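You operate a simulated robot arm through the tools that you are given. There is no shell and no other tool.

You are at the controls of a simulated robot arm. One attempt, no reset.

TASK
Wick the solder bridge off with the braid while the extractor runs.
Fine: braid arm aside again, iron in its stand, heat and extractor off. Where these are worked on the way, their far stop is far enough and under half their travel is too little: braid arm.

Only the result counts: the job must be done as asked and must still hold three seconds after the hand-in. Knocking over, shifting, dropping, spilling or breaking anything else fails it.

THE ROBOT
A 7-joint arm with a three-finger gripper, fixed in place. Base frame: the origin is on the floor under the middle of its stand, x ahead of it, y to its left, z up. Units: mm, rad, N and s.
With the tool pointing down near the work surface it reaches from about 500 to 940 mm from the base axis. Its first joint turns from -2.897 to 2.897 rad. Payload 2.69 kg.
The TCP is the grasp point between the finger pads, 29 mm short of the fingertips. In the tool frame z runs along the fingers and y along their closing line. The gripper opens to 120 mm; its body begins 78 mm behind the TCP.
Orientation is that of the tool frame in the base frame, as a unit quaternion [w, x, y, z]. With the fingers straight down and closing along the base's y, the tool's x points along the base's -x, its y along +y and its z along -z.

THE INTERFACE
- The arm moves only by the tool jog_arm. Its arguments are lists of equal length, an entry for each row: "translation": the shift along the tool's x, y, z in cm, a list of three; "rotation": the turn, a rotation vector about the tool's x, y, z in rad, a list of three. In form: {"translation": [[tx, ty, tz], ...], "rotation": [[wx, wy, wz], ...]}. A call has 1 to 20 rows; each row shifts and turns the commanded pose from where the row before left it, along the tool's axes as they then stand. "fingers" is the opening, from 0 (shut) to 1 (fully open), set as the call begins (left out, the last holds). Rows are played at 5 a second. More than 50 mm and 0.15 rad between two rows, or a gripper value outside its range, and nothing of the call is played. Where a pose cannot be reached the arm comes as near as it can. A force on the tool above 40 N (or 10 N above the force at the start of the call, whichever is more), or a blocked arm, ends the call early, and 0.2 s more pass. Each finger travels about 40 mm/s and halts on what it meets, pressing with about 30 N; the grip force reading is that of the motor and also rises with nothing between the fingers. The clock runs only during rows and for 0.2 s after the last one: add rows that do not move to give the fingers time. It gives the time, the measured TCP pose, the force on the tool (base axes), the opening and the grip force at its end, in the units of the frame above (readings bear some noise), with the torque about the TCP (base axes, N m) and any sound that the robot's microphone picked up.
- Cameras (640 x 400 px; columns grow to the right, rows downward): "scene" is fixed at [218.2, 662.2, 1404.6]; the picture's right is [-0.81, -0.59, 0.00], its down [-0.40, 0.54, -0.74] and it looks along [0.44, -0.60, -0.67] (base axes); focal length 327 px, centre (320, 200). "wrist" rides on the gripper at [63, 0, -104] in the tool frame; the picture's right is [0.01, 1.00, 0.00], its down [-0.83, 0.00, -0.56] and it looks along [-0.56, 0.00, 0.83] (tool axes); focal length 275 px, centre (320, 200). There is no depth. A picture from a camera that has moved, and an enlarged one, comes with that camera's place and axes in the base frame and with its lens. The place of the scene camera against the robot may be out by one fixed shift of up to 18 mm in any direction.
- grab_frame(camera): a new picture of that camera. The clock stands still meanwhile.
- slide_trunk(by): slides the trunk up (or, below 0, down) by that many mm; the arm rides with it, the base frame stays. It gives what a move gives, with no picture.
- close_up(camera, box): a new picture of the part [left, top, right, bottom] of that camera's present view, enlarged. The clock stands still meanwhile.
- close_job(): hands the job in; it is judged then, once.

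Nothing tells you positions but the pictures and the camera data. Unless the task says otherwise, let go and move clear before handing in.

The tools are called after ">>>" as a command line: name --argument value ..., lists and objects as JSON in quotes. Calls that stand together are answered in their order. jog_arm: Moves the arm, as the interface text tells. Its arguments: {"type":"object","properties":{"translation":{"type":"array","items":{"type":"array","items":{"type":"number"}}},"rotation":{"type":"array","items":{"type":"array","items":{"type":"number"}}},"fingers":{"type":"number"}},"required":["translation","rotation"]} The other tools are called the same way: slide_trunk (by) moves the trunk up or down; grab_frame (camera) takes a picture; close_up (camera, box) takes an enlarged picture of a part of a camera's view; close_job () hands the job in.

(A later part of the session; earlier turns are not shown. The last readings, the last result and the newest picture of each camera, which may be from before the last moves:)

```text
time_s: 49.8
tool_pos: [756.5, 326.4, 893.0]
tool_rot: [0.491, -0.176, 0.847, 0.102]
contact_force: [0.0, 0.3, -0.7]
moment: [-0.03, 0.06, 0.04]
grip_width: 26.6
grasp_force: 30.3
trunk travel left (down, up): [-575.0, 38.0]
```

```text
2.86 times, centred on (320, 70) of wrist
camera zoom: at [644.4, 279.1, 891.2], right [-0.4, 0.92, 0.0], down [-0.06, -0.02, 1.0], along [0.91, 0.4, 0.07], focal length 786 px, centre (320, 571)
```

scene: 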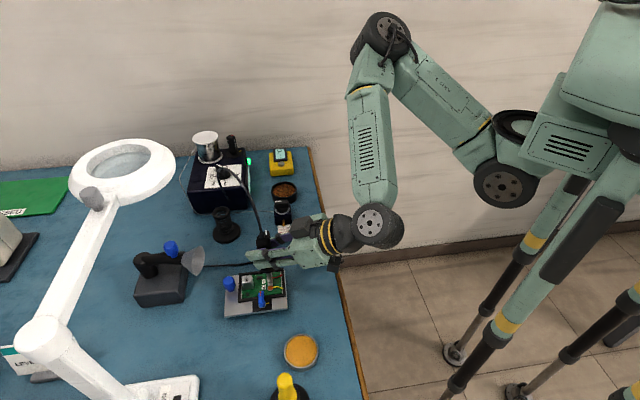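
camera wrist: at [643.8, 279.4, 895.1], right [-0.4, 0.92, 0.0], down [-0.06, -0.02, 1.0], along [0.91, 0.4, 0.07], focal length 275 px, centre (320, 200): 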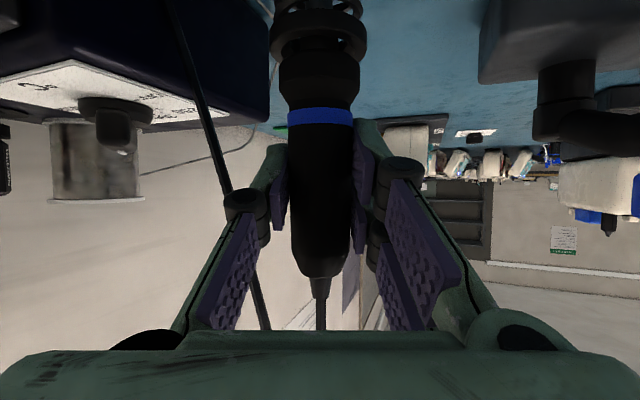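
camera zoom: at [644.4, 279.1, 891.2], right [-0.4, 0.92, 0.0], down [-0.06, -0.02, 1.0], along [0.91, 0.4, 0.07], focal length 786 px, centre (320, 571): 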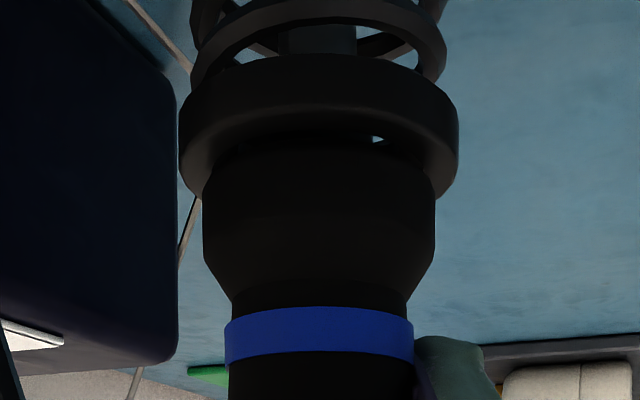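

Height matches the original seat within about 1 mm. I'll do the last millimetre, then open and back out along the tool axis.

>>> jog_arm --translation '[[0.087, 0, 0.05], [0, 0, 0]]' --rotation '[[0, 0, 0], [0, 0, 0]]'

>>> jog_arm --translation '[[0, 0, 0], [0, 0, 0], [0, 0, 0], [0, 0, 0]]' --rotation '[[0, 0, 0], [0, 0, 0], [0, 0, 0], [0, 0, 0]]' --fingers 0.4

>>> grab_frame --camera "wrist"

```text
time_s: 50.4
tool_pos: [757.5, 326.5, 891.1]
tool_rot: [0.49, -0.176, 0.848, 0.102]
contact_force: [-0.2, -0.3, -0.3]
moment: [0.0, 0.0, -0.02]
grip_width: 26.9
grasp_force: 29.7
trunk travel left (down, up): [-575.0, 38.0]
```

```text
time_s: 51.4
tool_pos: [755.2, 326.9, 892.7]
tool_rot: [0.49, -0.175, 0.848, 0.101]
contact_force: [1.0, -0.7, -0.2]
moment: [-0.03, -0.04, 0.01]
grip_width: 48.0
grasp_force: 0.1
trunk travel left (down, up): [-575.0, 38.0]
```

```text
taken
camera wrist: at [644.3, 279.1, 890.4], right [-0.4, 0.92, 0.0], down [-0.06, -0.02, 1.0], along [0.91, 0.4, 0.07], focal length 275 px, centre (320, 200)
```

wrist: 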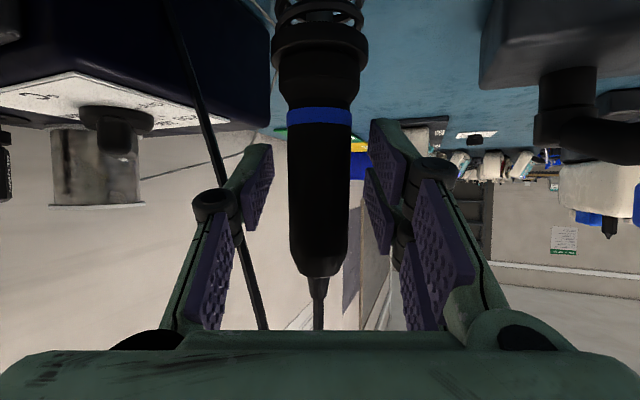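

The iron stands free in its holder. Backing out along the tool axis.

>>> jog_arm --translation '[[0, 0, -2], [0, 0, -3.5], [0, 0, -3.5], [0, 0, -3]]' --rotation '[[0, 0, 0], [0, 0, 0], [0, 0, 0], [0, 0, 0]]'

>>> grab_frame --camera "wrist"

>>> close_up --camera "scene" --box '[170, 120, 300, 260]'

```text
time_s: 52.4
tool_pos: [660.5, 285.2, 951.7]
tool_rot: [0.491, -0.176, 0.847, 0.102]
contact_force: [-1.5, -0.2, -0.2]
moment: [-0.03, -0.04, 0.0]
grip_width: 48.1
grasp_force: 0.2
trunk travel left (down, up): [-575.0, 38.0]
```

```text
taken
camera wrist: at [547.7, 237.7, 950.2], right [-0.4, 0.92, 0.0], down [-0.06, -0.02, 1.0], along [0.91, 0.4, 0.07], focal length 275 px, centre (320, 200)
```

wrist: 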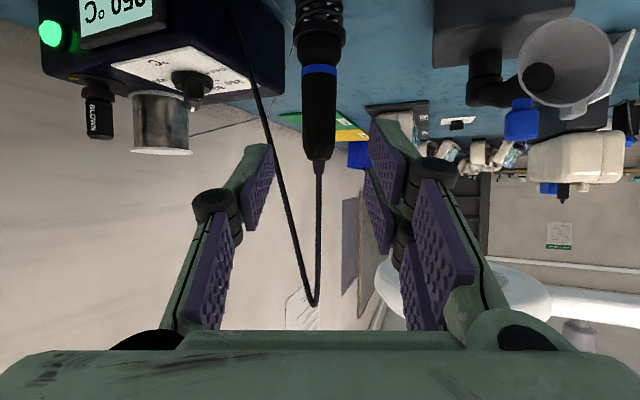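

```text
2.86 times, centred on (235, 190) of scene
camera zoom: at [218.2, 662.2, 1404.6], right [-0.81, -0.59, 0.0], down [-0.4, 0.54, -0.74], along [0.44, -0.6, -0.67], focal length 936 px, centre (563, 229)
```

zoom: 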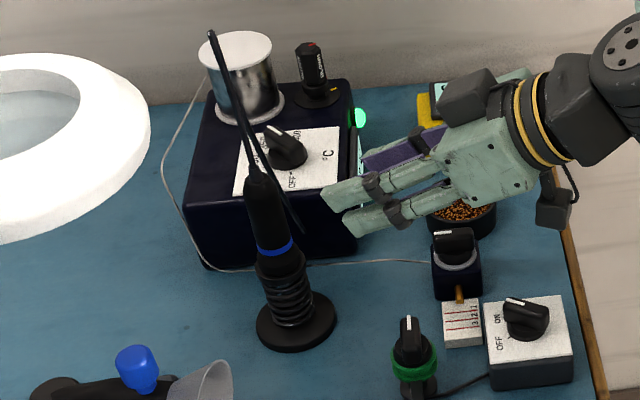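

The iron is back in its stand as found. Next I'll return the tool to pointing down above the braid knob to swing the arm aside.

>>> jog_arm --translation '[[0.1, 2.29, -1.47], [0.1, 2.29, -1.48], [0, 0, 0], [0, 0, 0], [0, 0, 0], [0, 0, 0], [0, 0, 0], [0, 0, 0], [0, 0, 0], [0, 0, 0]]' --rotation '[[0, 0, 0], [0, 0, 0], [0, 0.131, 0], [0, 0.131, 0], [0, 0.131, 0], [0, 0.131, 0], [0, 0.131, 0], [0, 0.131, 0], [0, 0.131, 0], [0, 0.131, 0]]' --fingers 0.5

>>> jog_arm --translation '[[0, 0, 0], [0, 0, 0], [0, 0, 0], [0, 0, 0], [0, 0, 0], [0, 0, 0], [0, 0, 0], [0, 0, 0], [0, 0, 0]]' --rotation '[[0, 0, 0.1348], [0, 0, 0.1348], [0, 0, 0.1348], [0, 0, 0.1348], [0, 0, 0.1348], [0, 0, 0.1348], [0, 0, 0.1348], [0, 0, 0.1348], [0, 0, 0.1348]]'

>>> grab_frame --camera "wrist"

>>> close_up --camera "wrist" --box '[240, 20, 400, 160]'

```text
time_s: 54.6
tool_pos: [619.2, 316.6, 964.0]
tool_rot: [0.0, -0.204, 0.979, 0.0]
contact_force: [-0.4, -0.2, 0.4]
moment: [-0.02, -0.02, -0.01]
grip_width: 60.2
grasp_force: 0.0
trunk travel left (down, up): [-575.0, 38.0]
```

```text
time_s: 56.6
tool_pos: [619.1, 317.0, 965.1]
tool_rot: [0.0, 0.392, 0.92, 0.0]
contact_force: [0.0, -0.8, -0.3]
moment: [-0.01, 0.0, -0.03]
grip_width: 60.1
grasp_force: 0.1
trunk travel left (down, up): [-575.0, 38.0]
```

```text
taken
camera wrist: at [574.2, 362.6, 1070.3], right [0.72, 0.7, 0.0], down [0.58, -0.6, 0.56], along [0.39, -0.4, -0.83], focal length 275 px, centre (320, 200)
```

wrist: 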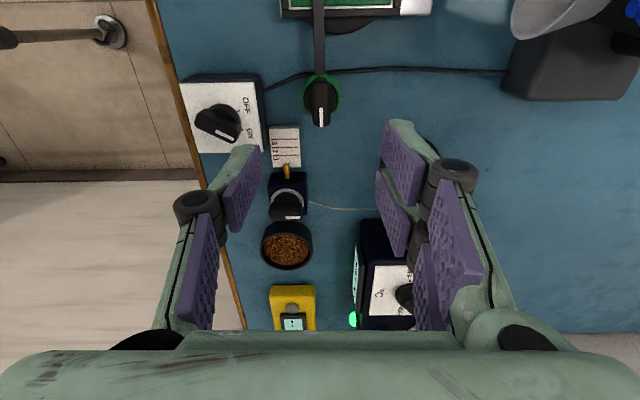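

```text
2.86 times, centred on (320, 90) of wrist
camera zoom: at [574.2, 362.6, 1070.3], right [0.72, 0.7, 0.0], down [0.58, -0.6, 0.56], along [0.39, -0.4, -0.83], focal length 786 px, centre (320, 514)
```

zoom: 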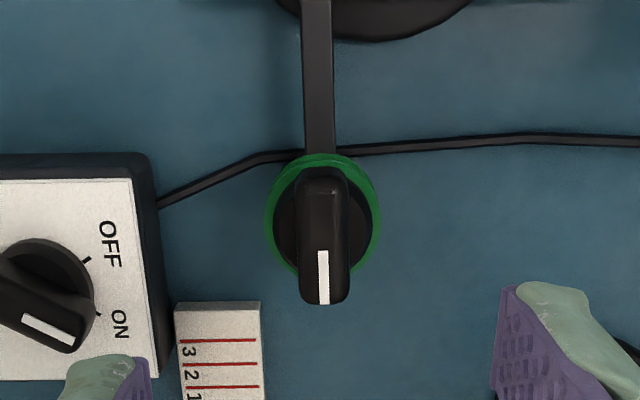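

The knob is well aligned below the gripper. Descending onto it and gripping.

>>> jog_arm --translation '[[0, 0, 4], [0, 0, 4], [0, 0, 3], [0, 0, 1]]' --rotation '[[0, 0, 0], [0, 0, 0], [0, 0, 0], [0, 0, 0]]'

>>> close_up --camera "wrist" --box '[220, 80, 420, 240]'

```text
time_s: 57.6
tool_pos: [618.8, 316.0, 844.1]
tool_rot: [0.001, 0.39, 0.921, 0.0]
contact_force: [-0.1, 0.3, 0.1]
moment: [0.01, 0.01, 0.01]
grip_width: 59.8
grasp_force: 0.1
trunk travel left (down, up): [-575.0, 38.0]
```

```text
2.50 times, centred on (320, 160) of wrist
camera zoom: at [574.6, 362.2, 949.8], right [0.72, 0.7, 0.0], down [0.58, -0.6, 0.56], along [0.39, -0.4, -0.83], focal length 688 px, centre (320, 300)
```

zoom: 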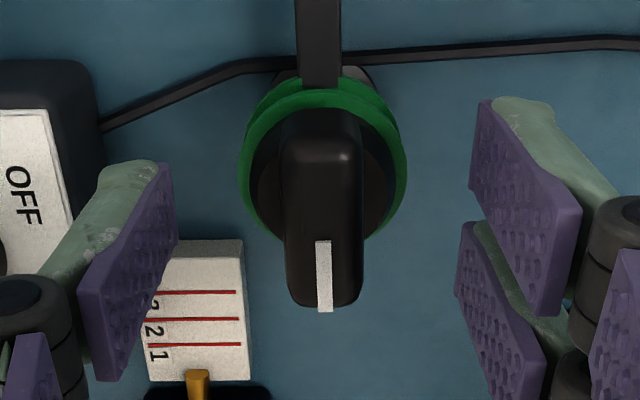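

Slightly too far forward, so I'll shift about 2.5 mm back, then close and turn the arm counterclockwise.

>>> jog_arm --translation '[[0.25, 0, 0], [0, 0, 0]]' --rotation '[[0, 0, 0], [0, 0, 0]]'

>>> jog_arm --translation '[[0, 0, 0], [0, 0, 0], [0, 0, 0], [0, 0, 0], [0, 0, 0], [0, 0, 0]]' --rotation '[[0, 0, 0], [0, 0, 0], [0, 0, 0], [0, 0, 0], [0, 0, 0], [0, 0, 0]]' --fingers 0.0

>>> jog_arm --translation '[[0, 0, 0], [0, 0, 0], [0, 0, 0], [0, 0, 0], [0, 0, 0]]' --rotation '[[0, 0, -0.08], [0, 0, -0.1], [0, 0, -0.1], [0, 0, -0.1], [0, 0, -0.1]]'

>>> close_up --camera "scene" --box '[205, 200, 335, 330]'

```text
time_s: 58.2
tool_pos: [616.9, 318.3, 845.0]
tool_rot: [0.0, 0.391, 0.92, 0.0]
contact_force: [1.0, 0.0, -0.1]
moment: [-0.01, 0.02, 0.0]
grip_width: 59.9
grasp_force: 0.0
trunk travel left (down, up): [-575.0, 38.0]
```

```text
time_s: 59.6
tool_pos: [617.8, 318.8, 845.2]
tool_rot: [0.0, 0.39, 0.921, 0.002]
contact_force: [8.1, 3.9, 0.0]
moment: [0.24, -0.11, 0.84]
grip_width: 16.0
grasp_force: 42.1
trunk travel left (down, up): [-575.0, 38.0]
```

```text
time_s: 60.8
tool_pos: [616.7, 318.2, 843.8]
tool_rot: [0.0, 0.16, 0.987, -0.001]
contact_force: [6.4, -2.2, 3.3]
moment: [0.06, -0.15, -0.01]
grip_width: 16.0
grasp_force: 41.4
trunk travel left (down, up): [-575.0, 38.0]
```

```text
3.08 times, centred on (270, 265) of scene
camera zoom: at [218.2, 662.2, 1404.6], right [-0.81, -0.59, 0.0], down [-0.4, 0.54, -0.74], along [0.44, -0.6, -0.67], focal length 1008 px, centre (474, 0)
```

zoom: 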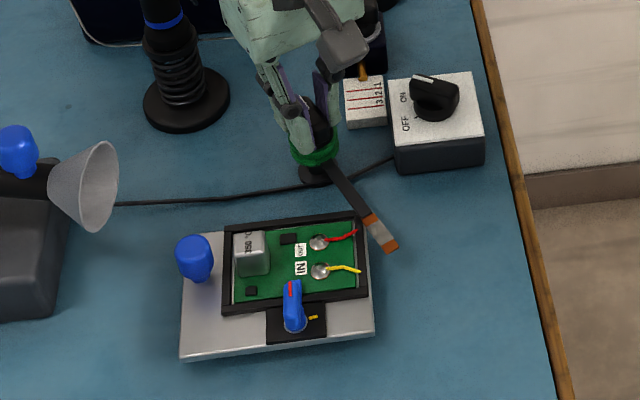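

The bridge is gone; the two pads are now separate. I'll continue swinging the braid arm back to its aside stop.

>>> jog_arm --translation '[[0, 0, 0], [0, 0, 0], [0, 0, 0], [0, 0, 0], [0, 0, 0]]' --rotation '[[0, 0, -0.1], [0, 0, -0.1], [0, 0, -0.1], [0, 0, -0.1], [0, 0, -0.1]]'

>>> close_up --camera "scene" --box '[205, 200, 335, 330]'

```text
time_s: 62.0
tool_pos: [617.4, 316.5, 844.2]
tool_rot: [0.0, -0.089, 0.996, 0.0]
contact_force: [7.1, -17.7, 2.8]
moment: [-0.46, -0.84, -0.07]
grip_width: 15.9
grasp_force: 41.8
trunk travel left (down, up): [-575.0, 38.0]
```

```text
3.08 times, centred on (270, 265) of scene
camera zoom: at [218.2, 662.2, 1404.6], right [-0.81, -0.59, 0.0], down [-0.4, 0.54, -0.74], along [0.44, -0.6, -0.67], focal length 1008 px, centre (474, 0)
```

zoom: 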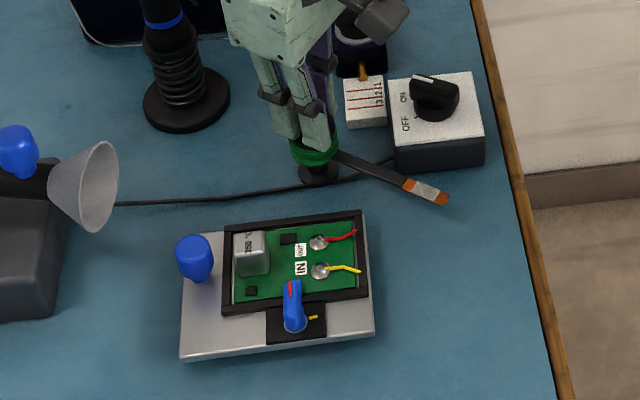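

>>> jog_arm --translation '[[-0.02, -0.15, 0], [0, 0, 0], [0, 0, 0]]' --rotation '[[0, 0, -0.04], [0, 0, -0.04], [0, 0, 0]]'

```text
time_s: 62.8
tool_pos: [616.8, 316.1, 843.7]
tool_rot: [0.0, -0.129, 0.992, 0.0]
contact_force: [2.9, -14.1, -5.0]
moment: [-0.04, -1.31, -0.04]
grip_width: 15.9
grasp_force: 41.5
trunk travel left (down, up): [-575.0, 38.0]
```

>>> jog_arm --translation '[[0, -0.05, 0], [0, 0, 0]]' --rotation '[[0, 0, -0.04], [0, 0, 0]]'

>>> close_up --camera "scene" --box '[250, 190, 330, 270]'

```text
time_s: 63.4
tool_pos: [617.4, 315.9, 843.8]
tool_rot: [-0.001, -0.148, 0.989, 0.001]
contact_force: [0.3, -10.9, -3.1]
moment: [-0.33, 0.54, -1.23]
grip_width: 16.5
grasp_force: 41.5
trunk travel left (down, up): [-575.0, 38.0]
```

```text
5.00 times, centred on (290, 230) of scene
camera zoom: at [218.2, 662.2, 1404.6], right [-0.81, -0.59, 0.0], down [-0.4, 0.54, -0.74], along [0.44, -0.6, -0.67], focal length 1637 px, centre (470, 50)
```

zoom: 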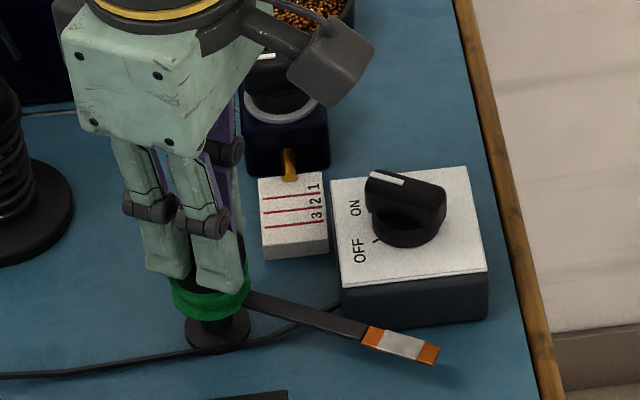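

The stop is reached and the braid arm is exactly where it started. Releasing and rising.

>>> jog_arm --translation '[[0, 0, 0], [0, 0, 0], [0, 0, 0], [0, 0, 0], [0, 0, -3], [0, 0, -4], [0, 0, -4]]' --rotation '[[0, 0, 0.03], [0, 0, 0], [0, 0, 0], [0, 0, 0], [0, 0, 0], [0, 0, 0], [0, 0, 0]]' --fingers 0.5

>>> grab_frame --camera "wrist"

>>> close_up --camera "wrist" --box '[370, 0, 530, 130]'

>>> close_up --camera "scene" --box '[205, 200, 335, 330]'

```text
time_s: 65.0
tool_pos: [616.6, 314.2, 955.1]
tool_rot: [0.0, -0.133, 0.991, 0.0]
contact_force: [-0.2, 0.2, -0.3]
moment: [0.02, -0.03, 0.03]
grip_width: 59.8
grasp_force: 0.1
trunk travel left (down, up): [-575.0, 38.0]
```

```text
taken
camera wrist: at [553.9, 298.9, 1060.4], right [-0.27, 0.96, 0.0], down [0.8, 0.22, 0.56], along [0.54, 0.15, -0.83], focal length 275 px, centre (320, 200)
```

wrist: 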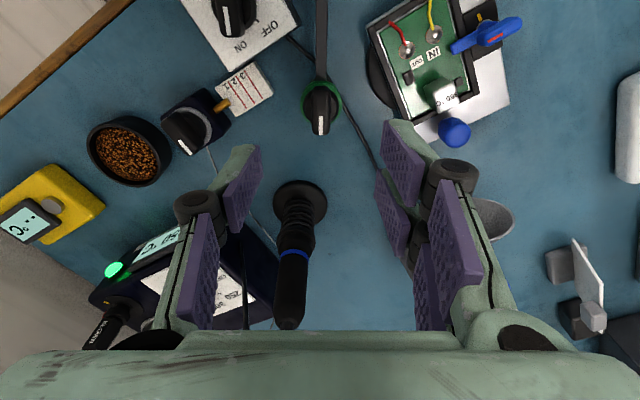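

```text
3.08 times, centred on (450, 65) of wrist
camera zoom: at [553.9, 298.9, 1060.4], right [-0.27, 0.96, 0.0], down [0.8, 0.22, 0.56], along [0.54, 0.15, -0.83], focal length 847 px, centre (-80, 615)
```

zoom: 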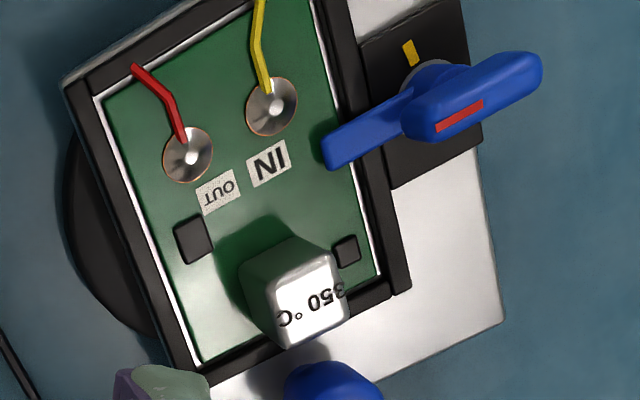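

```text
3.08 times, centred on (270, 265) of scene
camera zoom: at [218.2, 662.2, 1404.6], right [-0.81, -0.59, 0.0], down [-0.4, 0.54, -0.74], along [0.44, -0.6, -0.67], focal length 1008 px, centre (474, 0)
```

zoom: 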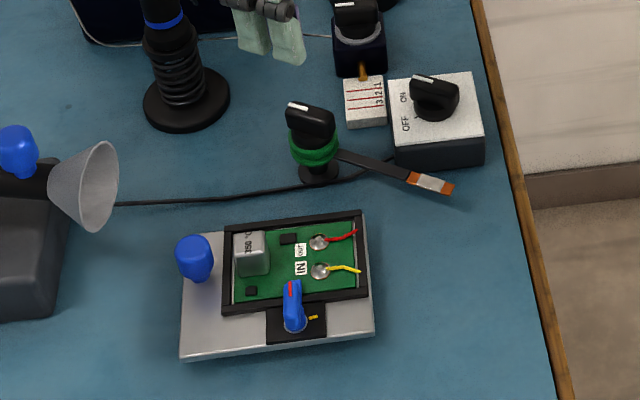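

Both pads are intact and separated, and the braid is aside. Next is the heat dial at about (862, 232) on the station. I'll rise, square up and move to a good viewing point.

>>> jog_arm --translation '[[0, 0, -4.5], [0, 0, -4.5], [0, -3.8, 0], [0, -3.8, 0], [0, -3.8, 0], [-4.0, 0, 0], [-4.0, 0, 0], [-4.0, 0, 0]]' --rotation '[[0, 0, 0.1335], [0, 0, 0.1335], [0, 0, 0], [0, 0, 0], [0, 0, 0], [0, 0, 0], [0, 0, 0], [0, 0, 0]]'

>>> grab_frame --camera "wrist"

>>> close_up --camera "wrist" --box '[250, 120, 430, 290]'

```text
time_s: 66.8
tool_pos: [735.2, 203.1, 1045.6]
tool_rot: [0.0, 0.0, 1.0, 0.0]
contact_force: [0.3, 0.6, 0.7]
moment: [0.01, 0.02, -0.01]
grip_width: 60.5
grasp_force: 0.1
trunk travel left (down, up): [-575.0, 38.0]
```

```text
taken
camera wrist: at [671.8, 203.8, 1151.4], right [0.0, 1.0, 0.0], down [0.83, 0.0, 0.56], along [0.56, 0.0, -0.83], focal length 275 px, centre (320, 200)
```

wrist: 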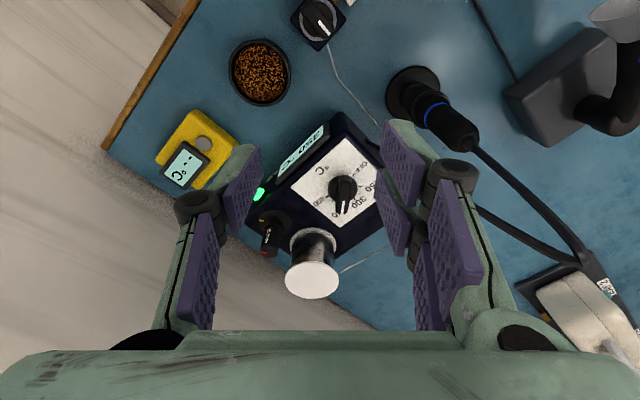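

```text
2.35 times, centred on (340, 205) of wrist
camera zoom: at [671.8, 203.8, 1151.4], right [0.0, 1.0, 0.0], down [0.83, 0.0, 0.56], along [0.56, 0.0, -0.83], focal length 648 px, centre (273, 188)
```

zoom: 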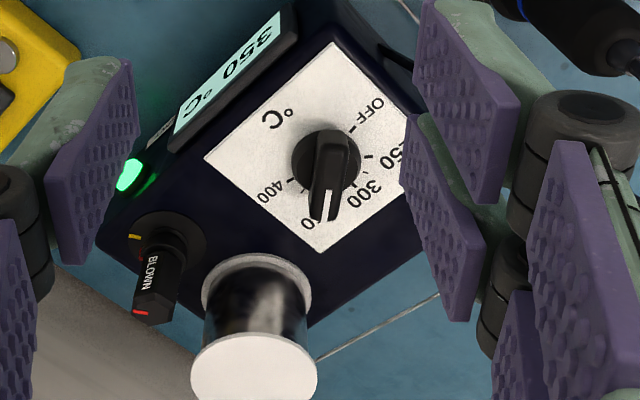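

The dial axis is at about (857, 233) with the plate at z≈846, the pointer at 0° (350) and OFF at about 140° counterclockwise. I'll first test in free air whether the wrist can turn that far.

>>> jog_arm --translation '[[0, 0, 0], [0, 0, 0], [0, 0, 0], [0, 0, 0], [0, 0, 0], [0, 0, 0], [0, 0, 0], [0, 0, 0], [0, 0, 0], [0, 0, 0], [0, 0, 0], [0, 0, 0], [0, 0, 0], [0, 0, 0], [0, 0, 0], [0, 0, 0], [0, 0, 0], [0, 0, 0]]' --rotation '[[0, 0, -0.14], [0, 0, -0.14], [0, 0, -0.14], [0, 0, -0.14], [0, 0, -0.14], [0, 0, -0.14], [0, 0, -0.14], [0, 0, -0.14], [0, 0, -0.14], [0, 0, -0.14], [0, 0, -0.14], [0, 0, -0.14], [0, 0, -0.14], [0, 0, -0.14], [0, 0, -0.14], [0, 0, -0.14], [0, 0, -0.14], [0, 0, -0.14]]'

```text
time_s: 70.6
tool_pos: [311.9, 253.1, 962.5]
tool_rot: [-0.001, 0.952, -0.307, 0.0]
contact_force: [-0.4, -0.1, -0.2]
moment: [0.01, -0.01, -0.01]
grip_width: 60.1
grasp_force: 0.1
out of reach, approached as far as the arm can: row 8, 9, 10, 11, 12, 13, 14, 15, 16, 17, 18
trunk travel left (down, up): [-575.0, 38.0]
```

The arm could not reach that orientation there and drifted back toward the robot. I'll check the scene before doing anything else.

>>> grab_frame --camera "scene"

>>> grab_frame --camera "wrist"

```text
taken
```

scene: 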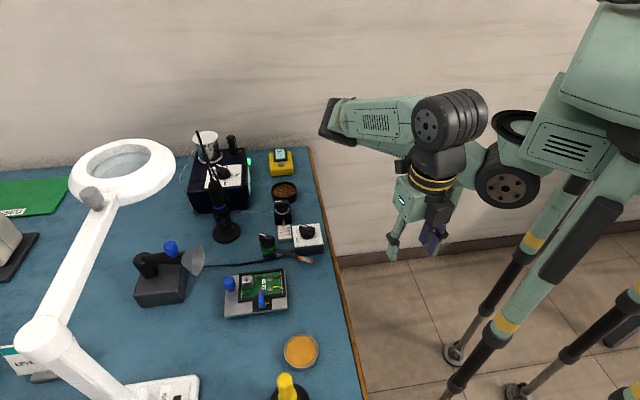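

```text
taken
camera wrist: at [362.7, 217.6, 1069.2], right [-0.58, -0.81, 0.0], down [-0.68, 0.48, 0.56], along [-0.45, 0.32, -0.83], focal length 275 px, centre (320, 200)
```

wrist: 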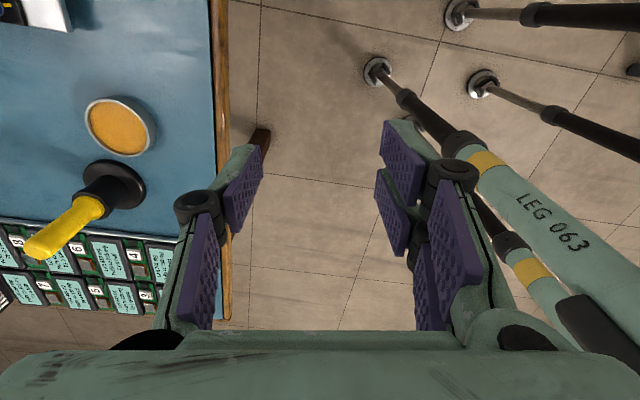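

Nothing on the table was disturbed. I'll unwind the rotation step by step and watch how the arm responds.

>>> jog_arm --translation '[[0, 0, 0], [0, 0, 0]]' --rotation '[[0, 0, 0.1], [0, 0, 0]]'

```text
time_s: 71.2
tool_pos: [314.1, 253.7, 962.7]
tool_rot: [0.0, 0.935, -0.354, 0.001]
contact_force: [0.4, 0.0, 0.5]
moment: [-0.02, 0.0, -0.01]
grip_width: 60.2
grasp_force: 0.0
trunk travel left (down, up): [-575.0, 38.0]
```

>>> jog_arm --translation '[[0, 0, 0], [0, 0, 0], [0, 0, 0], [0, 0, 0], [0, 0, 0], [0, 0, 0], [0, 0, 0], [0, 0, 0]]' --rotation '[[0, 0, 0.14], [0, 0, 0.14], [0, 0, 0.14], [0, 0, 0.14], [0, 0, 0.14], [0, 0, 0.14], [0, 0, 0.14], [0, 0, 0.14]]'

>>> grab_frame --camera "scene"

```text
time_s: 73.0
tool_pos: [313.4, 253.9, 964.3]
tool_rot: [0.0, -0.604, 0.797, 0.001]
contact_force: [-0.5, 0.0, -0.2]
moment: [0.0, 0.03, 0.0]
grip_width: 59.9
grasp_force: 0.0
trunk travel left (down, up): [-575.0, 38.0]
```

```text
taken
```

scene: 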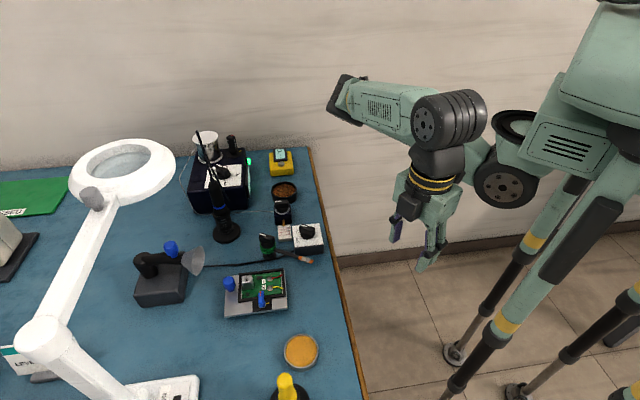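

>>> jog_arm --translation '[[0, 0, -1], [0, 0, -1], [0, 0, -1], [0, 0, -1], [0, 0, -1], [0, 0, -1], [0, 0, -1], [0, 0, -1], [0, 0, 0]]' --rotation '[[0, 0, 0.1441], [0, 0, 0.1441], [0, 0, 0.1441], [0, 0, 0.1441], [0, 0, 0.1441], [0, 0, 0.1441], [0, 0, 0.1441], [0, 0, 0.1441], [0, 0, 0.1441]]'

>>> grab_frame --camera "scene"

```text
time_s: 75.0
tool_pos: [311.6, 253.5, 1044.4]
tool_rot: [0.0, 0.001, 1.0, 0.0]
contact_force: [0.3, -0.1, -0.8]
moment: [-0.03, 0.0, 0.03]
grip_width: 60.0
grasp_force: 0.1
trunk travel left (down, up): [-575.0, 38.0]
```

```text
taken
```

scene: 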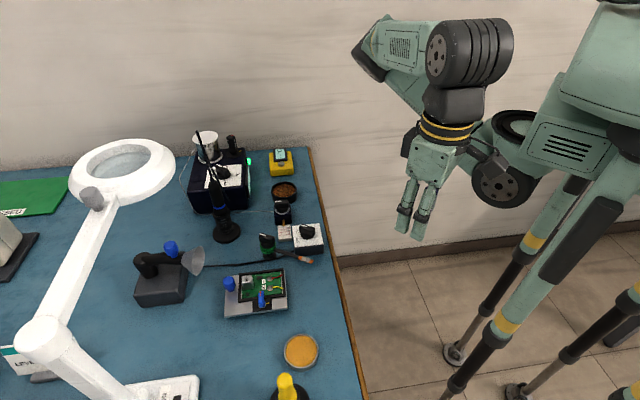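

The wrist cannot turn that way far out, but the opposite side has room. Since the bar is symmetric, I can grip at −180° and turn to about −39°. I'll go back above the station and test that side in small steps.

>>> jog_arm --translation '[[-4.7, -0.56, 0], [-4.7, -0.56, 0], [-4.7, -0.56, 0], [-4.7, -0.56, 0], [-4.7, -0.56, 0], [-4.7, -0.56, 0], [-4.7, -0.56, 0], [-4.7, -0.56, 0]]' --rotation '[[0, 0, 0], [0, 0, 0], [0, 0, 0], [0, 0, 0], [0, 0, 0], [0, 0, 0], [0, 0, 0], [0, 0, 0]]'

>>> jog_arm --translation '[[0, 0, 0], [0, 0, 0], [0, 0, 0], [0, 0, 0]]' --rotation '[[0, 0, 0.14], [0, 0, 0.14], [0, 0, 0.14], [0, 0, 0.14]]'

>>> grab_frame --camera "scene"

```text
time_s: 76.8
tool_pos: [690.2, 208.8, 1042.3]
tool_rot: [0.0, -0.001, 1.0, 0.0]
contact_force: [-0.8, 0.0, -0.4]
moment: [-0.02, 0.03, 0.0]
grip_width: 60.1
grasp_force: 0.1
trunk travel left (down, up): [-575.0, 38.0]
```

```text
time_s: 77.8
tool_pos: [690.4, 208.0, 1044.0]
tool_rot: [0.0, 0.277, 0.961, -0.001]
contact_force: [0.6, 0.1, 0.5]
moment: [-0.04, 0.0, -0.01]
grip_width: 60.0
grasp_force: 0.0
trunk travel left (down, up): [-575.0, 38.0]
```

```text
taken
```

scene: 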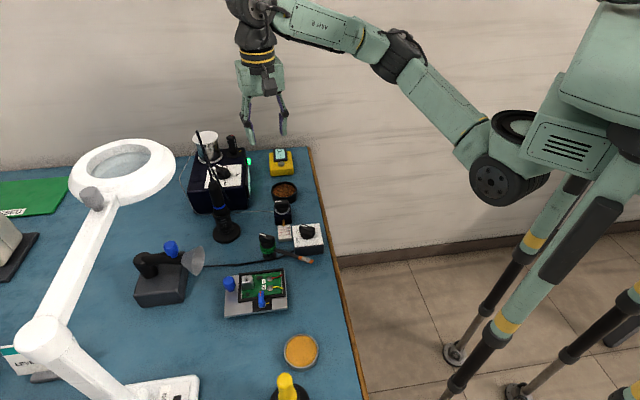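

>>> jog_arm --translation '[[0, 0, 0], [0, 0, 0], [0, 0, 0], [0, 0, 0], [0, 0, 0]]' --rotation '[[0, 0, 0.14], [0, 0, 0.14], [0, 0, 0.14], [0, 0, 0.14], [0, 0, 0.14]]'

>>> jog_arm --translation '[[0, 0, 0], [0, 0, 0], [0, 0, 0]]' --rotation '[[0, 0, 0.14], [0, 0, 0.14], [0, 0, 0.14]]'

```text
time_s: 79.0
tool_pos: [689.6, 210.0, 1044.6]
tool_rot: [-0.001, 0.589, 0.808, 0.0]
contact_force: [-0.7, 0.0, 1.0]
moment: [0.02, 0.01, -0.01]
grip_width: 59.9
grasp_force: 0.1
trunk travel left (down, up): [-575.0, 38.0]
```

```text
time_s: 79.8
tool_pos: [688.8, 209.7, 1044.8]
tool_rot: [0.0, 0.744, 0.668, 0.0]
contact_force: [0.2, 0.8, 0.7]
moment: [0.01, 0.03, -0.02]
grip_width: 60.3
grasp_force: 0.1
trunk travel left (down, up): [-575.0, 38.0]
```

>>> jog_arm --translation '[[0, 0, 0], [0, 0, 0], [0, 0, 0]]' --rotation '[[0, 0, 0.14], [0, 0, 0.14], [0, 0, 0.14]]'

>>> jog_arm --translation '[[0, 0, 0], [0, 0, 0]]' --rotation '[[0, 0, 0.14], [0, 0, 0.14]]'

>>> jog_arm --translation '[[0, 0, 0], [0, 0, 0]]' --rotation '[[0, 0, 0.14], [0, 0, 0.14]]'

```text
time_s: 80.6
tool_pos: [688.5, 209.9, 1044.2]
tool_rot: [0.001, 0.867, 0.498, 0.0]
contact_force: [-0.4, -0.4, 0.4]
moment: [0.0, -0.03, 0.01]
grip_width: 59.9
grasp_force: 0.1
trunk travel left (down, up): [-575.0, 38.0]
```

```text
time_s: 81.2
tool_pos: [689.3, 209.8, 1043.7]
tool_rot: [0.0, 0.929, 0.37, -0.001]
contact_force: [0.4, -0.8, -0.1]
moment: [-0.01, 0.01, 0.01]
grip_width: 60.0
grasp_force: 0.0
trunk travel left (down, up): [-575.0, 38.0]
```

```text
time_s: 81.8
tool_pos: [690.6, 209.3, 1045.0]
tool_rot: [0.0, 0.971, 0.238, -0.001]
contact_force: [-0.3, 0.4, -0.2]
moment: [0.0, -0.01, 0.01]
grip_width: 59.9
grasp_force: 0.1
trunk travel left (down, up): [-575.0, 38.0]
```

>>> jog_arm --translation '[[0, 0, 0], [0, 0, 0]]' --rotation '[[0, 0, 0.13], [0, 0, 0.12]]'

>>> jog_arm --translation '[[0, 0, 0], [0, 0, 0]]' --rotation '[[0, 0, 0.12], [0, 0, 0.11]]'

>>> grab_frame --camera "scene"

```text
time_s: 82.4
tool_pos: [689.2, 210.2, 1045.5]
tool_rot: [0.0, 0.993, 0.116, -0.001]
contact_force: [-0.4, -0.3, 0.2]
moment: [-0.01, -0.05, 0.0]
grip_width: 59.9
grasp_force: 0.0
trunk travel left (down, up): [-575.0, 38.0]
```

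```text
time_s: 83.0
tool_pos: [689.4, 210.0, 1044.6]
tool_rot: [0.0, 1.0, 0.001, -0.001]
contact_force: [0.6, -0.4, 0.1]
moment: [-0.04, -0.01, -0.04]
grip_width: 59.8
grasp_force: 0.0
trunk travel left (down, up): [-575.0, 38.0]
```

```text
taken
```

scene: 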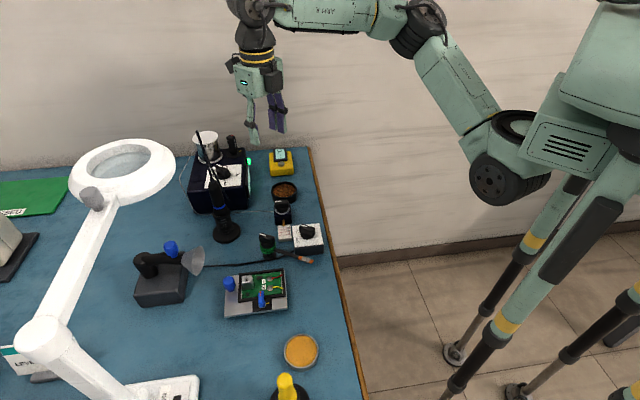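

The −180° orientation works here. Moving above the dial in steps.

>>> jog_arm --translation '[[4.0, -0.55, 0], [4.0, -0.55, 0]]' --rotation '[[0, 0, 0], [0, 0, 0]]'

>>> jog_arm --translation '[[3.0, -0.42, 1], [3.0, -0.42, 1]]' --rotation '[[0, 0, 0], [0, 0, 0]]'

>>> grab_frame --camera "wrist"

```text
time_s: 83.6
tool_pos: [770.1, 220.5, 1044.2]
tool_rot: [0.0, 1.0, 0.003, 0.0]
contact_force: [-0.4, -1.2, -0.2]
moment: [-0.01, -0.02, 0.03]
grip_width: 60.1
grasp_force: 0.1
trunk travel left (down, up): [-575.0, 38.0]
```

```text
time_s: 84.2
tool_pos: [828.8, 229.3, 1024.8]
tool_rot: [0.0, 1.0, 0.002, 0.0]
contact_force: [0.2, 0.0, -0.2]
moment: [-0.01, 0.01, 0.02]
grip_width: 60.1
grasp_force: 0.1
trunk travel left (down, up): [-575.0, 38.0]
```

```text
taken
camera wrist: at [892.2, 230.9, 1130.2], right [0.01, -1.0, 0.0], down [-0.83, -0.01, 0.56], along [-0.56, 0.0, -0.83], focal length 275 px, centre (320, 200)
```

wrist: 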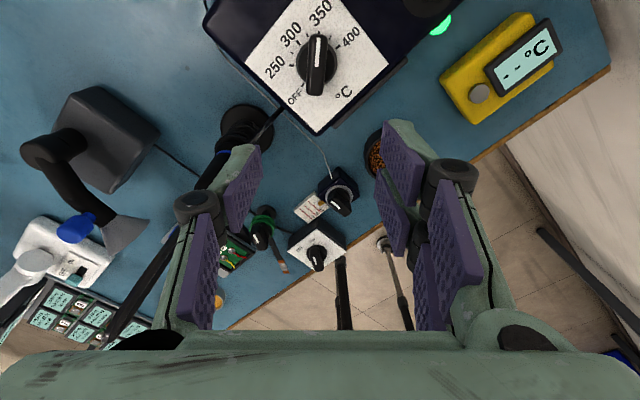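

>>> close_up --camera "wrist" --box '[230, 0, 400, 140]'

>>> close_up --camera "scene" --box '[170, 60, 310, 220]'

```text
2.86 times, centred on (315, 70) of wrist
camera zoom: at [892.2, 230.9, 1130.2], right [0.01, -1.0, 0.0], down [-0.83, -0.01, 0.56], along [-0.56, 0.0, -0.83], focal length 786 px, centre (334, 571)
```

zoom: 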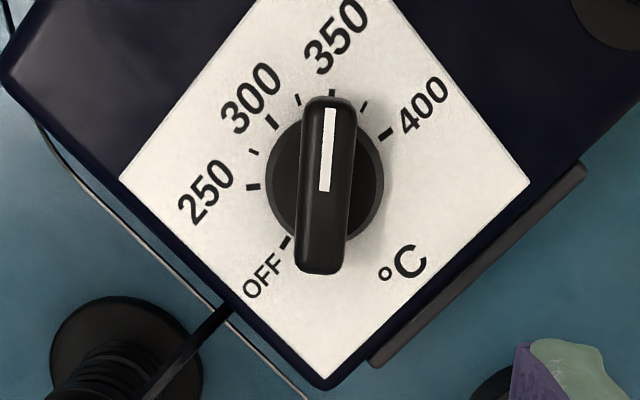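

```text
2.50 times, centred on (240, 140) of scene
camera zoom: at [218.2, 662.2, 1404.6], right [-0.81, -0.59, 0.0], down [-0.4, 0.54, -0.74], along [0.44, -0.6, -0.67], focal length 819 px, centre (520, 350)
```

zoom: 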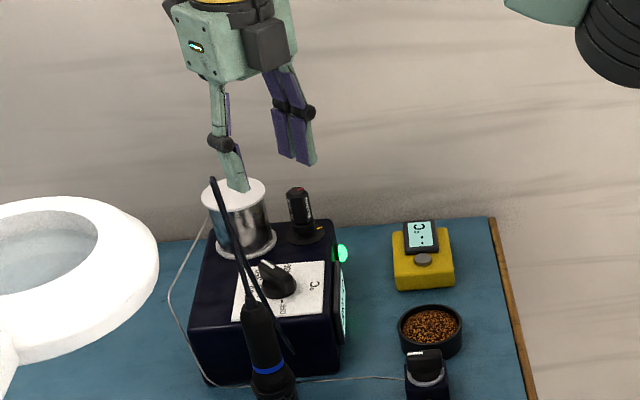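

The dial axis is at about (856, 234), with the pointer at −4° and OFF near 146°. Aligning over it and descending partway.

>>> jog_arm --translation '[[2.72, -0.47, 0], [0, 0, 3], [0, 0, 3], [0, 0, 3]]' --rotation '[[0, 0, 0.07], [0, 0, 0], [0, 0, 0], [0, 0, 0]]'

>>> grab_frame --camera "wrist"

>>> close_up --camera "scene" --box '[170, 80, 310, 220]'

```text
time_s: 85.2
tool_pos: [854.9, 233.9, 934.0]
tool_rot: [0.0, 0.999, -0.033, 0.0]
contact_force: [0.7, 0.0, -0.5]
moment: [0.04, 0.02, 0.04]
grip_width: 60.0
grasp_force: 0.1
trunk travel left (down, up): [-575.0, 38.0]
```

```text
taken
camera wrist: at [916.8, 230.8, 1038.5], right [-0.06, -1.0, 0.0], down [-0.83, 0.05, 0.56], along [-0.56, 0.03, -0.83], focal length 275 px, centre (320, 200)
```

wrist: 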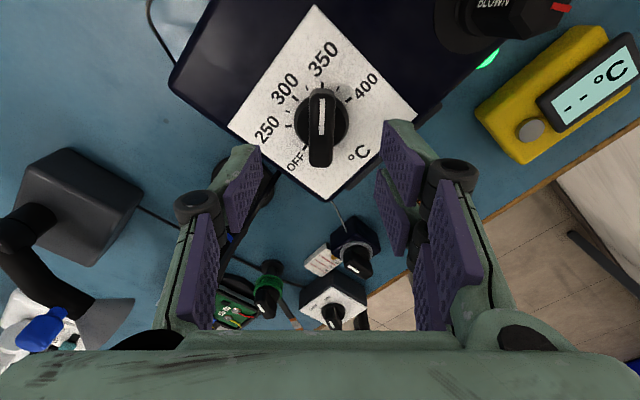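

```text
2.86 times, centred on (240, 150) of scene
camera zoom: at [218.2, 662.2, 1404.6], right [-0.81, -0.59, 0.0], down [-0.4, 0.54, -0.74], along [0.44, -0.6, -0.67], focal length 936 px, centre (549, 343)
```

zoom: 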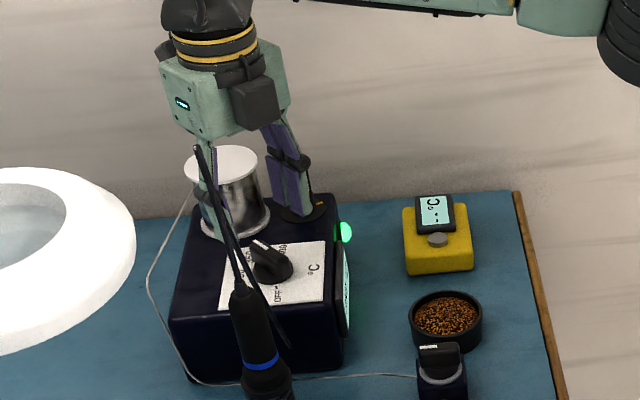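

Aligned. Final descent and grip on the dial.

>>> jog_arm --translation '[[0, 0, 2], [0, 0, 1.5], [0, 0, 1.0], [0, 0, 0]]' --rotation '[[0, 0, 0], [0, 0, 0], [0, 0, 0], [0, 0, 0]]'

>>> close_up --camera "wrist" --box '[220, 60, 420, 240]'

```text
time_s: 86.2
tool_pos: [855.3, 234.3, 889.0]
tool_rot: [0.0, 0.999, -0.032, 0.0]
contact_force: [0.1, 0.1, -0.5]
moment: [-0.04, 0.0, 0.0]
grip_width: 60.0
grasp_force: 0.0
trunk travel left (down, up): [-575.0, 38.0]
```

```text
2.22 times, centred on (320, 150) of wrist
camera zoom: at [917.5, 231.2, 994.0], right [-0.06, -1.0, 0.0], down [-0.83, 0.05, 0.56], along [-0.55, 0.03, -0.83], focal length 612 px, centre (320, 311)
```

zoom: 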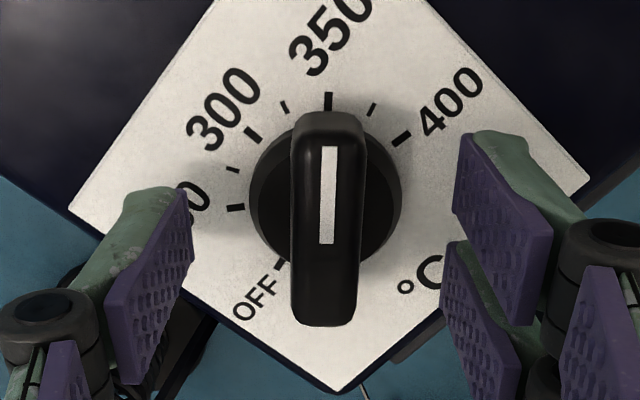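

Well aligned. I'll lower 3 mm more, close and begin turning counterclockwise.

>>> jog_arm --translation '[[0, 0, 0.3], [0, 0, 0]]' --rotation '[[0, 0, 0], [0, 0, 0]]'

>>> jog_arm --translation '[[0, 0, 0], [0, 0, 0], [0, 0, 0], [0, 0, 0], [0, 0, 0], [0, 0, 0]]' --rotation '[[0, 0, 0], [0, 0, 0], [0, 0, 0], [0, 0, 0], [0, 0, 0], [0, 0, 0]]' --fingers 0.0

```text
time_s: 86.8
tool_pos: [855.3, 234.0, 885.8]
tool_rot: [0.0, 0.999, -0.033, -0.001]
contact_force: [-0.3, -0.3, 0.5]
moment: [0.02, -0.02, 0.01]
grip_width: 59.8
grasp_force: 0.1
trunk travel left (down, up): [-575.0, 38.0]
```

```text
time_s: 88.2
tool_pos: [855.1, 233.4, 885.7]
tool_rot: [0.0, 0.999, -0.034, 0.0]
contact_force: [-3.0, -7.9, -2.4]
moment: [-0.22, 0.18, -0.01]
grip_width: 16.1
grasp_force: 41.5
trunk travel left (down, up): [-575.0, 38.0]
```

>>> jog_arm --translation '[[0, 0, 0], [0, 0, 0], [0, 0, 0], [0, 0, 0], [0, 0, 0]]' --rotation '[[0, 0, -0.08], [0, 0, -0.1], [0, 0, -0.1], [0, 0, -0.1], [0, 0, -0.1]]'

>>> close_up --camera "wrist" --box '[220, 60, 420, 240]'

```text
time_s: 89.4
tool_pos: [856.0, 232.4, 884.4]
tool_rot: [0.0, 0.979, 0.206, 0.0]
contact_force: [-14.6, -20.6, -6.4]
moment: [-0.11, -0.53, -0.01]
grip_width: 16.1
grasp_force: 42.2
trunk travel left (down, up): [-575.0, 38.0]
```

```text
2.22 times, centred on (320, 150) of wrist
camera zoom: at [912.9, 259.2, 991.0], right [0.41, -0.91, 0.0], down [-0.76, -0.34, 0.56], along [-0.51, -0.23, -0.83], focal length 612 px, centre (320, 311)
```

zoom: 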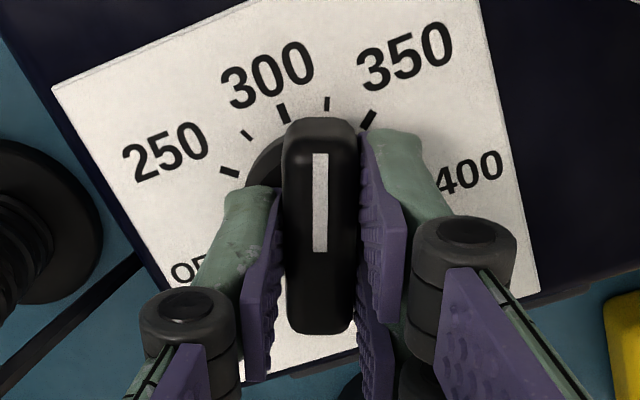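

The dial is turning. Relieving the side load and continuing.

>>> jog_arm --translation '[[-0.15, 0.1, 0], [0, 0, 0], [0, 0, 0], [0, 0, 0], [0, 0, 0], [0, 0, 0]]' --rotation '[[0, 0, -0.05], [0, 0, -0.1], [0, 0, -0.1], [0, 0, -0.1], [0, 0, -0.1], [0, 0, -0.1]]'

>>> close_up --camera "wrist" --box '[220, 60, 420, 240]'

```text
time_s: 90.8
tool_pos: [855.4, 231.5, 885.4]
tool_rot: [-0.002, 0.886, 0.465, -0.001]
contact_force: [0.1, -16.5, -10.0]
moment: [0.58, -0.62, -0.03]
grip_width: 16.0
grasp_force: 41.8
trunk travel left (down, up): [-575.0, 38.0]
```

```text
2.22 times, centred on (320, 150) of wrist
camera zoom: at [891.1, 285.1, 991.1], right [0.82, -0.57, 0.0], down [-0.47, -0.69, 0.56], along [-0.32, -0.46, -0.83], focal length 612 px, centre (320, 311)
```

zoom: 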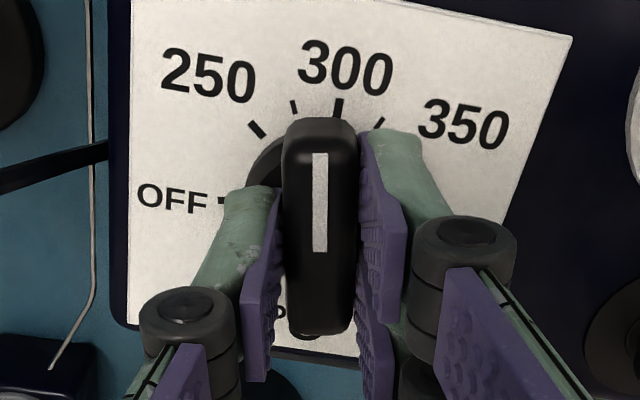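

>>> jog_arm --translation '[[-0.1, 0.07, 0], [0, 0, 0], [0, 0, 0], [0, 0, 0], [0, 0, 0], [0, 0, 0]]' --rotation '[[0, 0, -0.05], [0, 0, -0.1], [0, 0, -0.1], [0, 0, -0.1], [0, 0, -0.1], [0, 0, -0.1]]'

>>> close_up --camera "wrist" --box '[220, 60, 420, 240]'

>>> close_up --camera "scene" --box '[170, 80, 310, 260]'

```text
time_s: 92.2
tool_pos: [854.4, 232.8, 886.4]
tool_rot: [0.0, 0.727, 0.687, 0.001]
contact_force: [15.6, 2.4, -1.0]
moment: [-0.77, -0.31, -0.05]
grip_width: 16.3
grasp_force: 41.5
trunk travel left (down, up): [-575.0, 38.0]
```

```text
2.22 times, centred on (320, 150) of wrist
camera zoom: at [858.7, 295.8, 991.3], right [1.0, -0.05, 0.0], down [-0.04, -0.83, 0.55], along [-0.03, -0.55, -0.83], focal length 612 px, centre (320, 311)
```

zoom: 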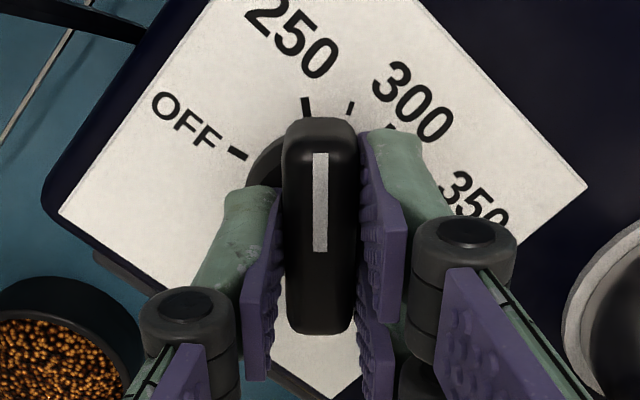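

```text
2.22 times, centred on (240, 170) of scene
camera zoom: at [218.2, 662.2, 1404.6], right [-0.81, -0.59, 0.0], down [-0.4, 0.54, -0.74], along [0.44, -0.6, -0.67], focal length 728 px, centre (498, 267)
```

zoom: 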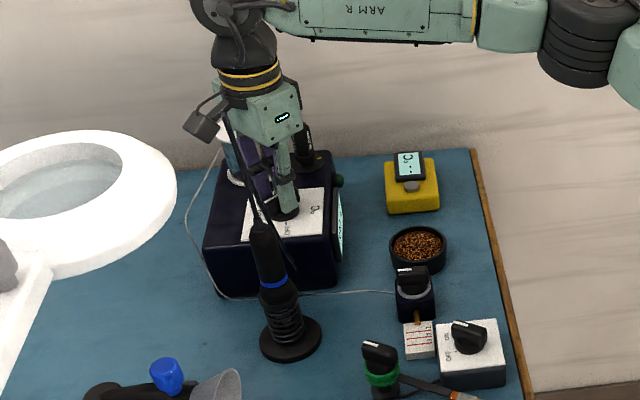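

The ready light has gone out and the pointer is passing 250. Continuing to OFF.

>>> jog_arm --translation '[[0, 0.1, 0], [0, 0, 0], [0, 0, 0], [0, 0, 0], [0, 0, 0], [0, 0, 0]]' --rotation '[[0, 0, -0.05], [0, 0, -0.1], [0, 0, -0.1], [0, 0, -0.1], [0, 0, -0.1], [0, 0, -0.1]]'

>>> close_up --camera "wrist" --box '[220, 60, 420, 240]'

>>> close_up --camera "scene" --box '[170, 80, 310, 260]'

```text
time_s: 93.6
tool_pos: [857.4, 231.8, 886.1]
tool_rot: [-0.001, 0.512, 0.859, 0.0]
contact_force: [6.3, 3.4, 1.5]
moment: [0.94, 0.41, -0.02]
grip_width: 16.0
grasp_force: 41.8
trunk travel left (down, up): [-575.0, 38.0]
```

```text
2.22 times, centred on (320, 150) of wrist
camera zoom: at [825.8, 288.3, 991.3], right [0.88, 0.48, 0.0], down [0.4, -0.73, 0.55], along [0.27, -0.49, -0.83], focal length 612 px, centre (320, 311)
```

zoom: 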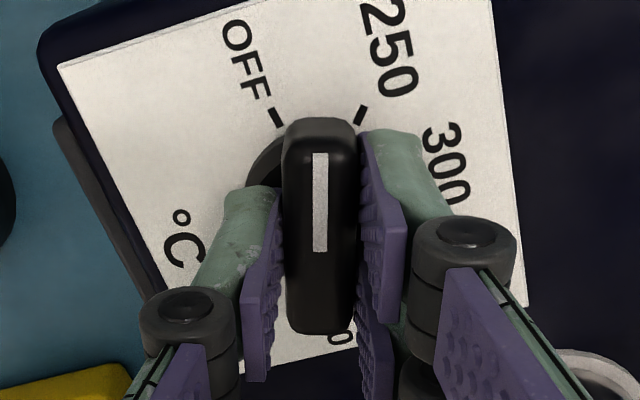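

```text
2.22 times, centred on (240, 170) of scene
camera zoom: at [218.2, 662.2, 1404.6], right [-0.81, -0.59, 0.0], down [-0.4, 0.54, -0.74], along [0.44, -0.6, -0.67], focal length 728 px, centre (498, 267)
```

zoom: 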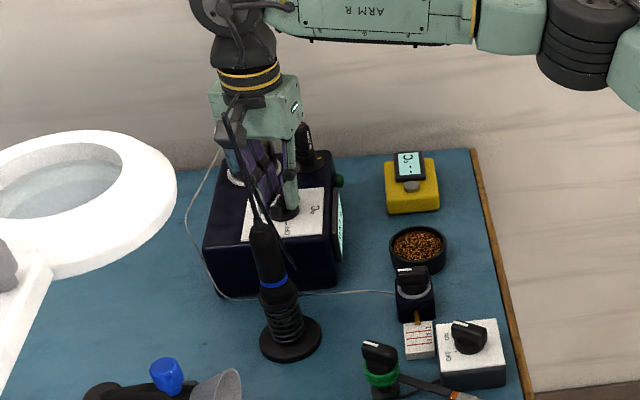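

>>> jog_arm --translation '[[0, 0, 0], [0, 0, 0], [0, 0, 0], [0, 0, 0]]' --rotation '[[0, 0, -0.1], [0, 0, -0.1], [0, 0, -0.1], [0, 0, -0.08]]'

>>> close_up --camera "wrist" --box '[220, 60, 420, 240]'

```text
time_s: 94.6
tool_pos: [856.2, 232.1, 887.1]
tool_rot: [0.0, 0.342, 0.94, 0.001]
contact_force: [13.2, 11.5, 6.9]
moment: [1.04, 0.52, -0.01]
grip_width: 15.9
grasp_force: 42.0
trunk travel left (down, up): [-575.0, 38.0]
```

```text
2.22 times, centred on (320, 150) of wrist
camera zoom: at [807.4, 273.3, 991.2], right [0.64, 0.77, 0.0], down [0.64, -0.53, 0.56], along [0.43, -0.35, -0.83], focal length 612 px, centre (320, 311)
```

zoom: 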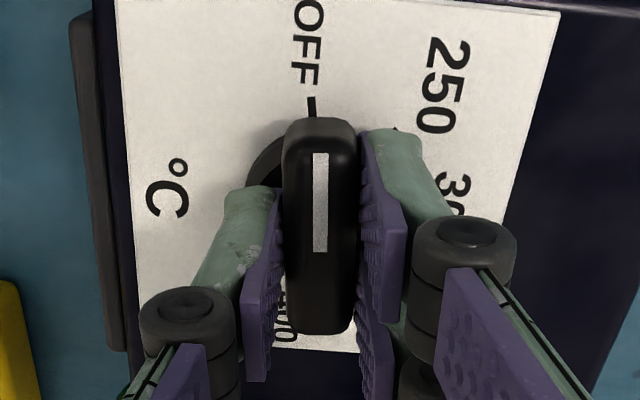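

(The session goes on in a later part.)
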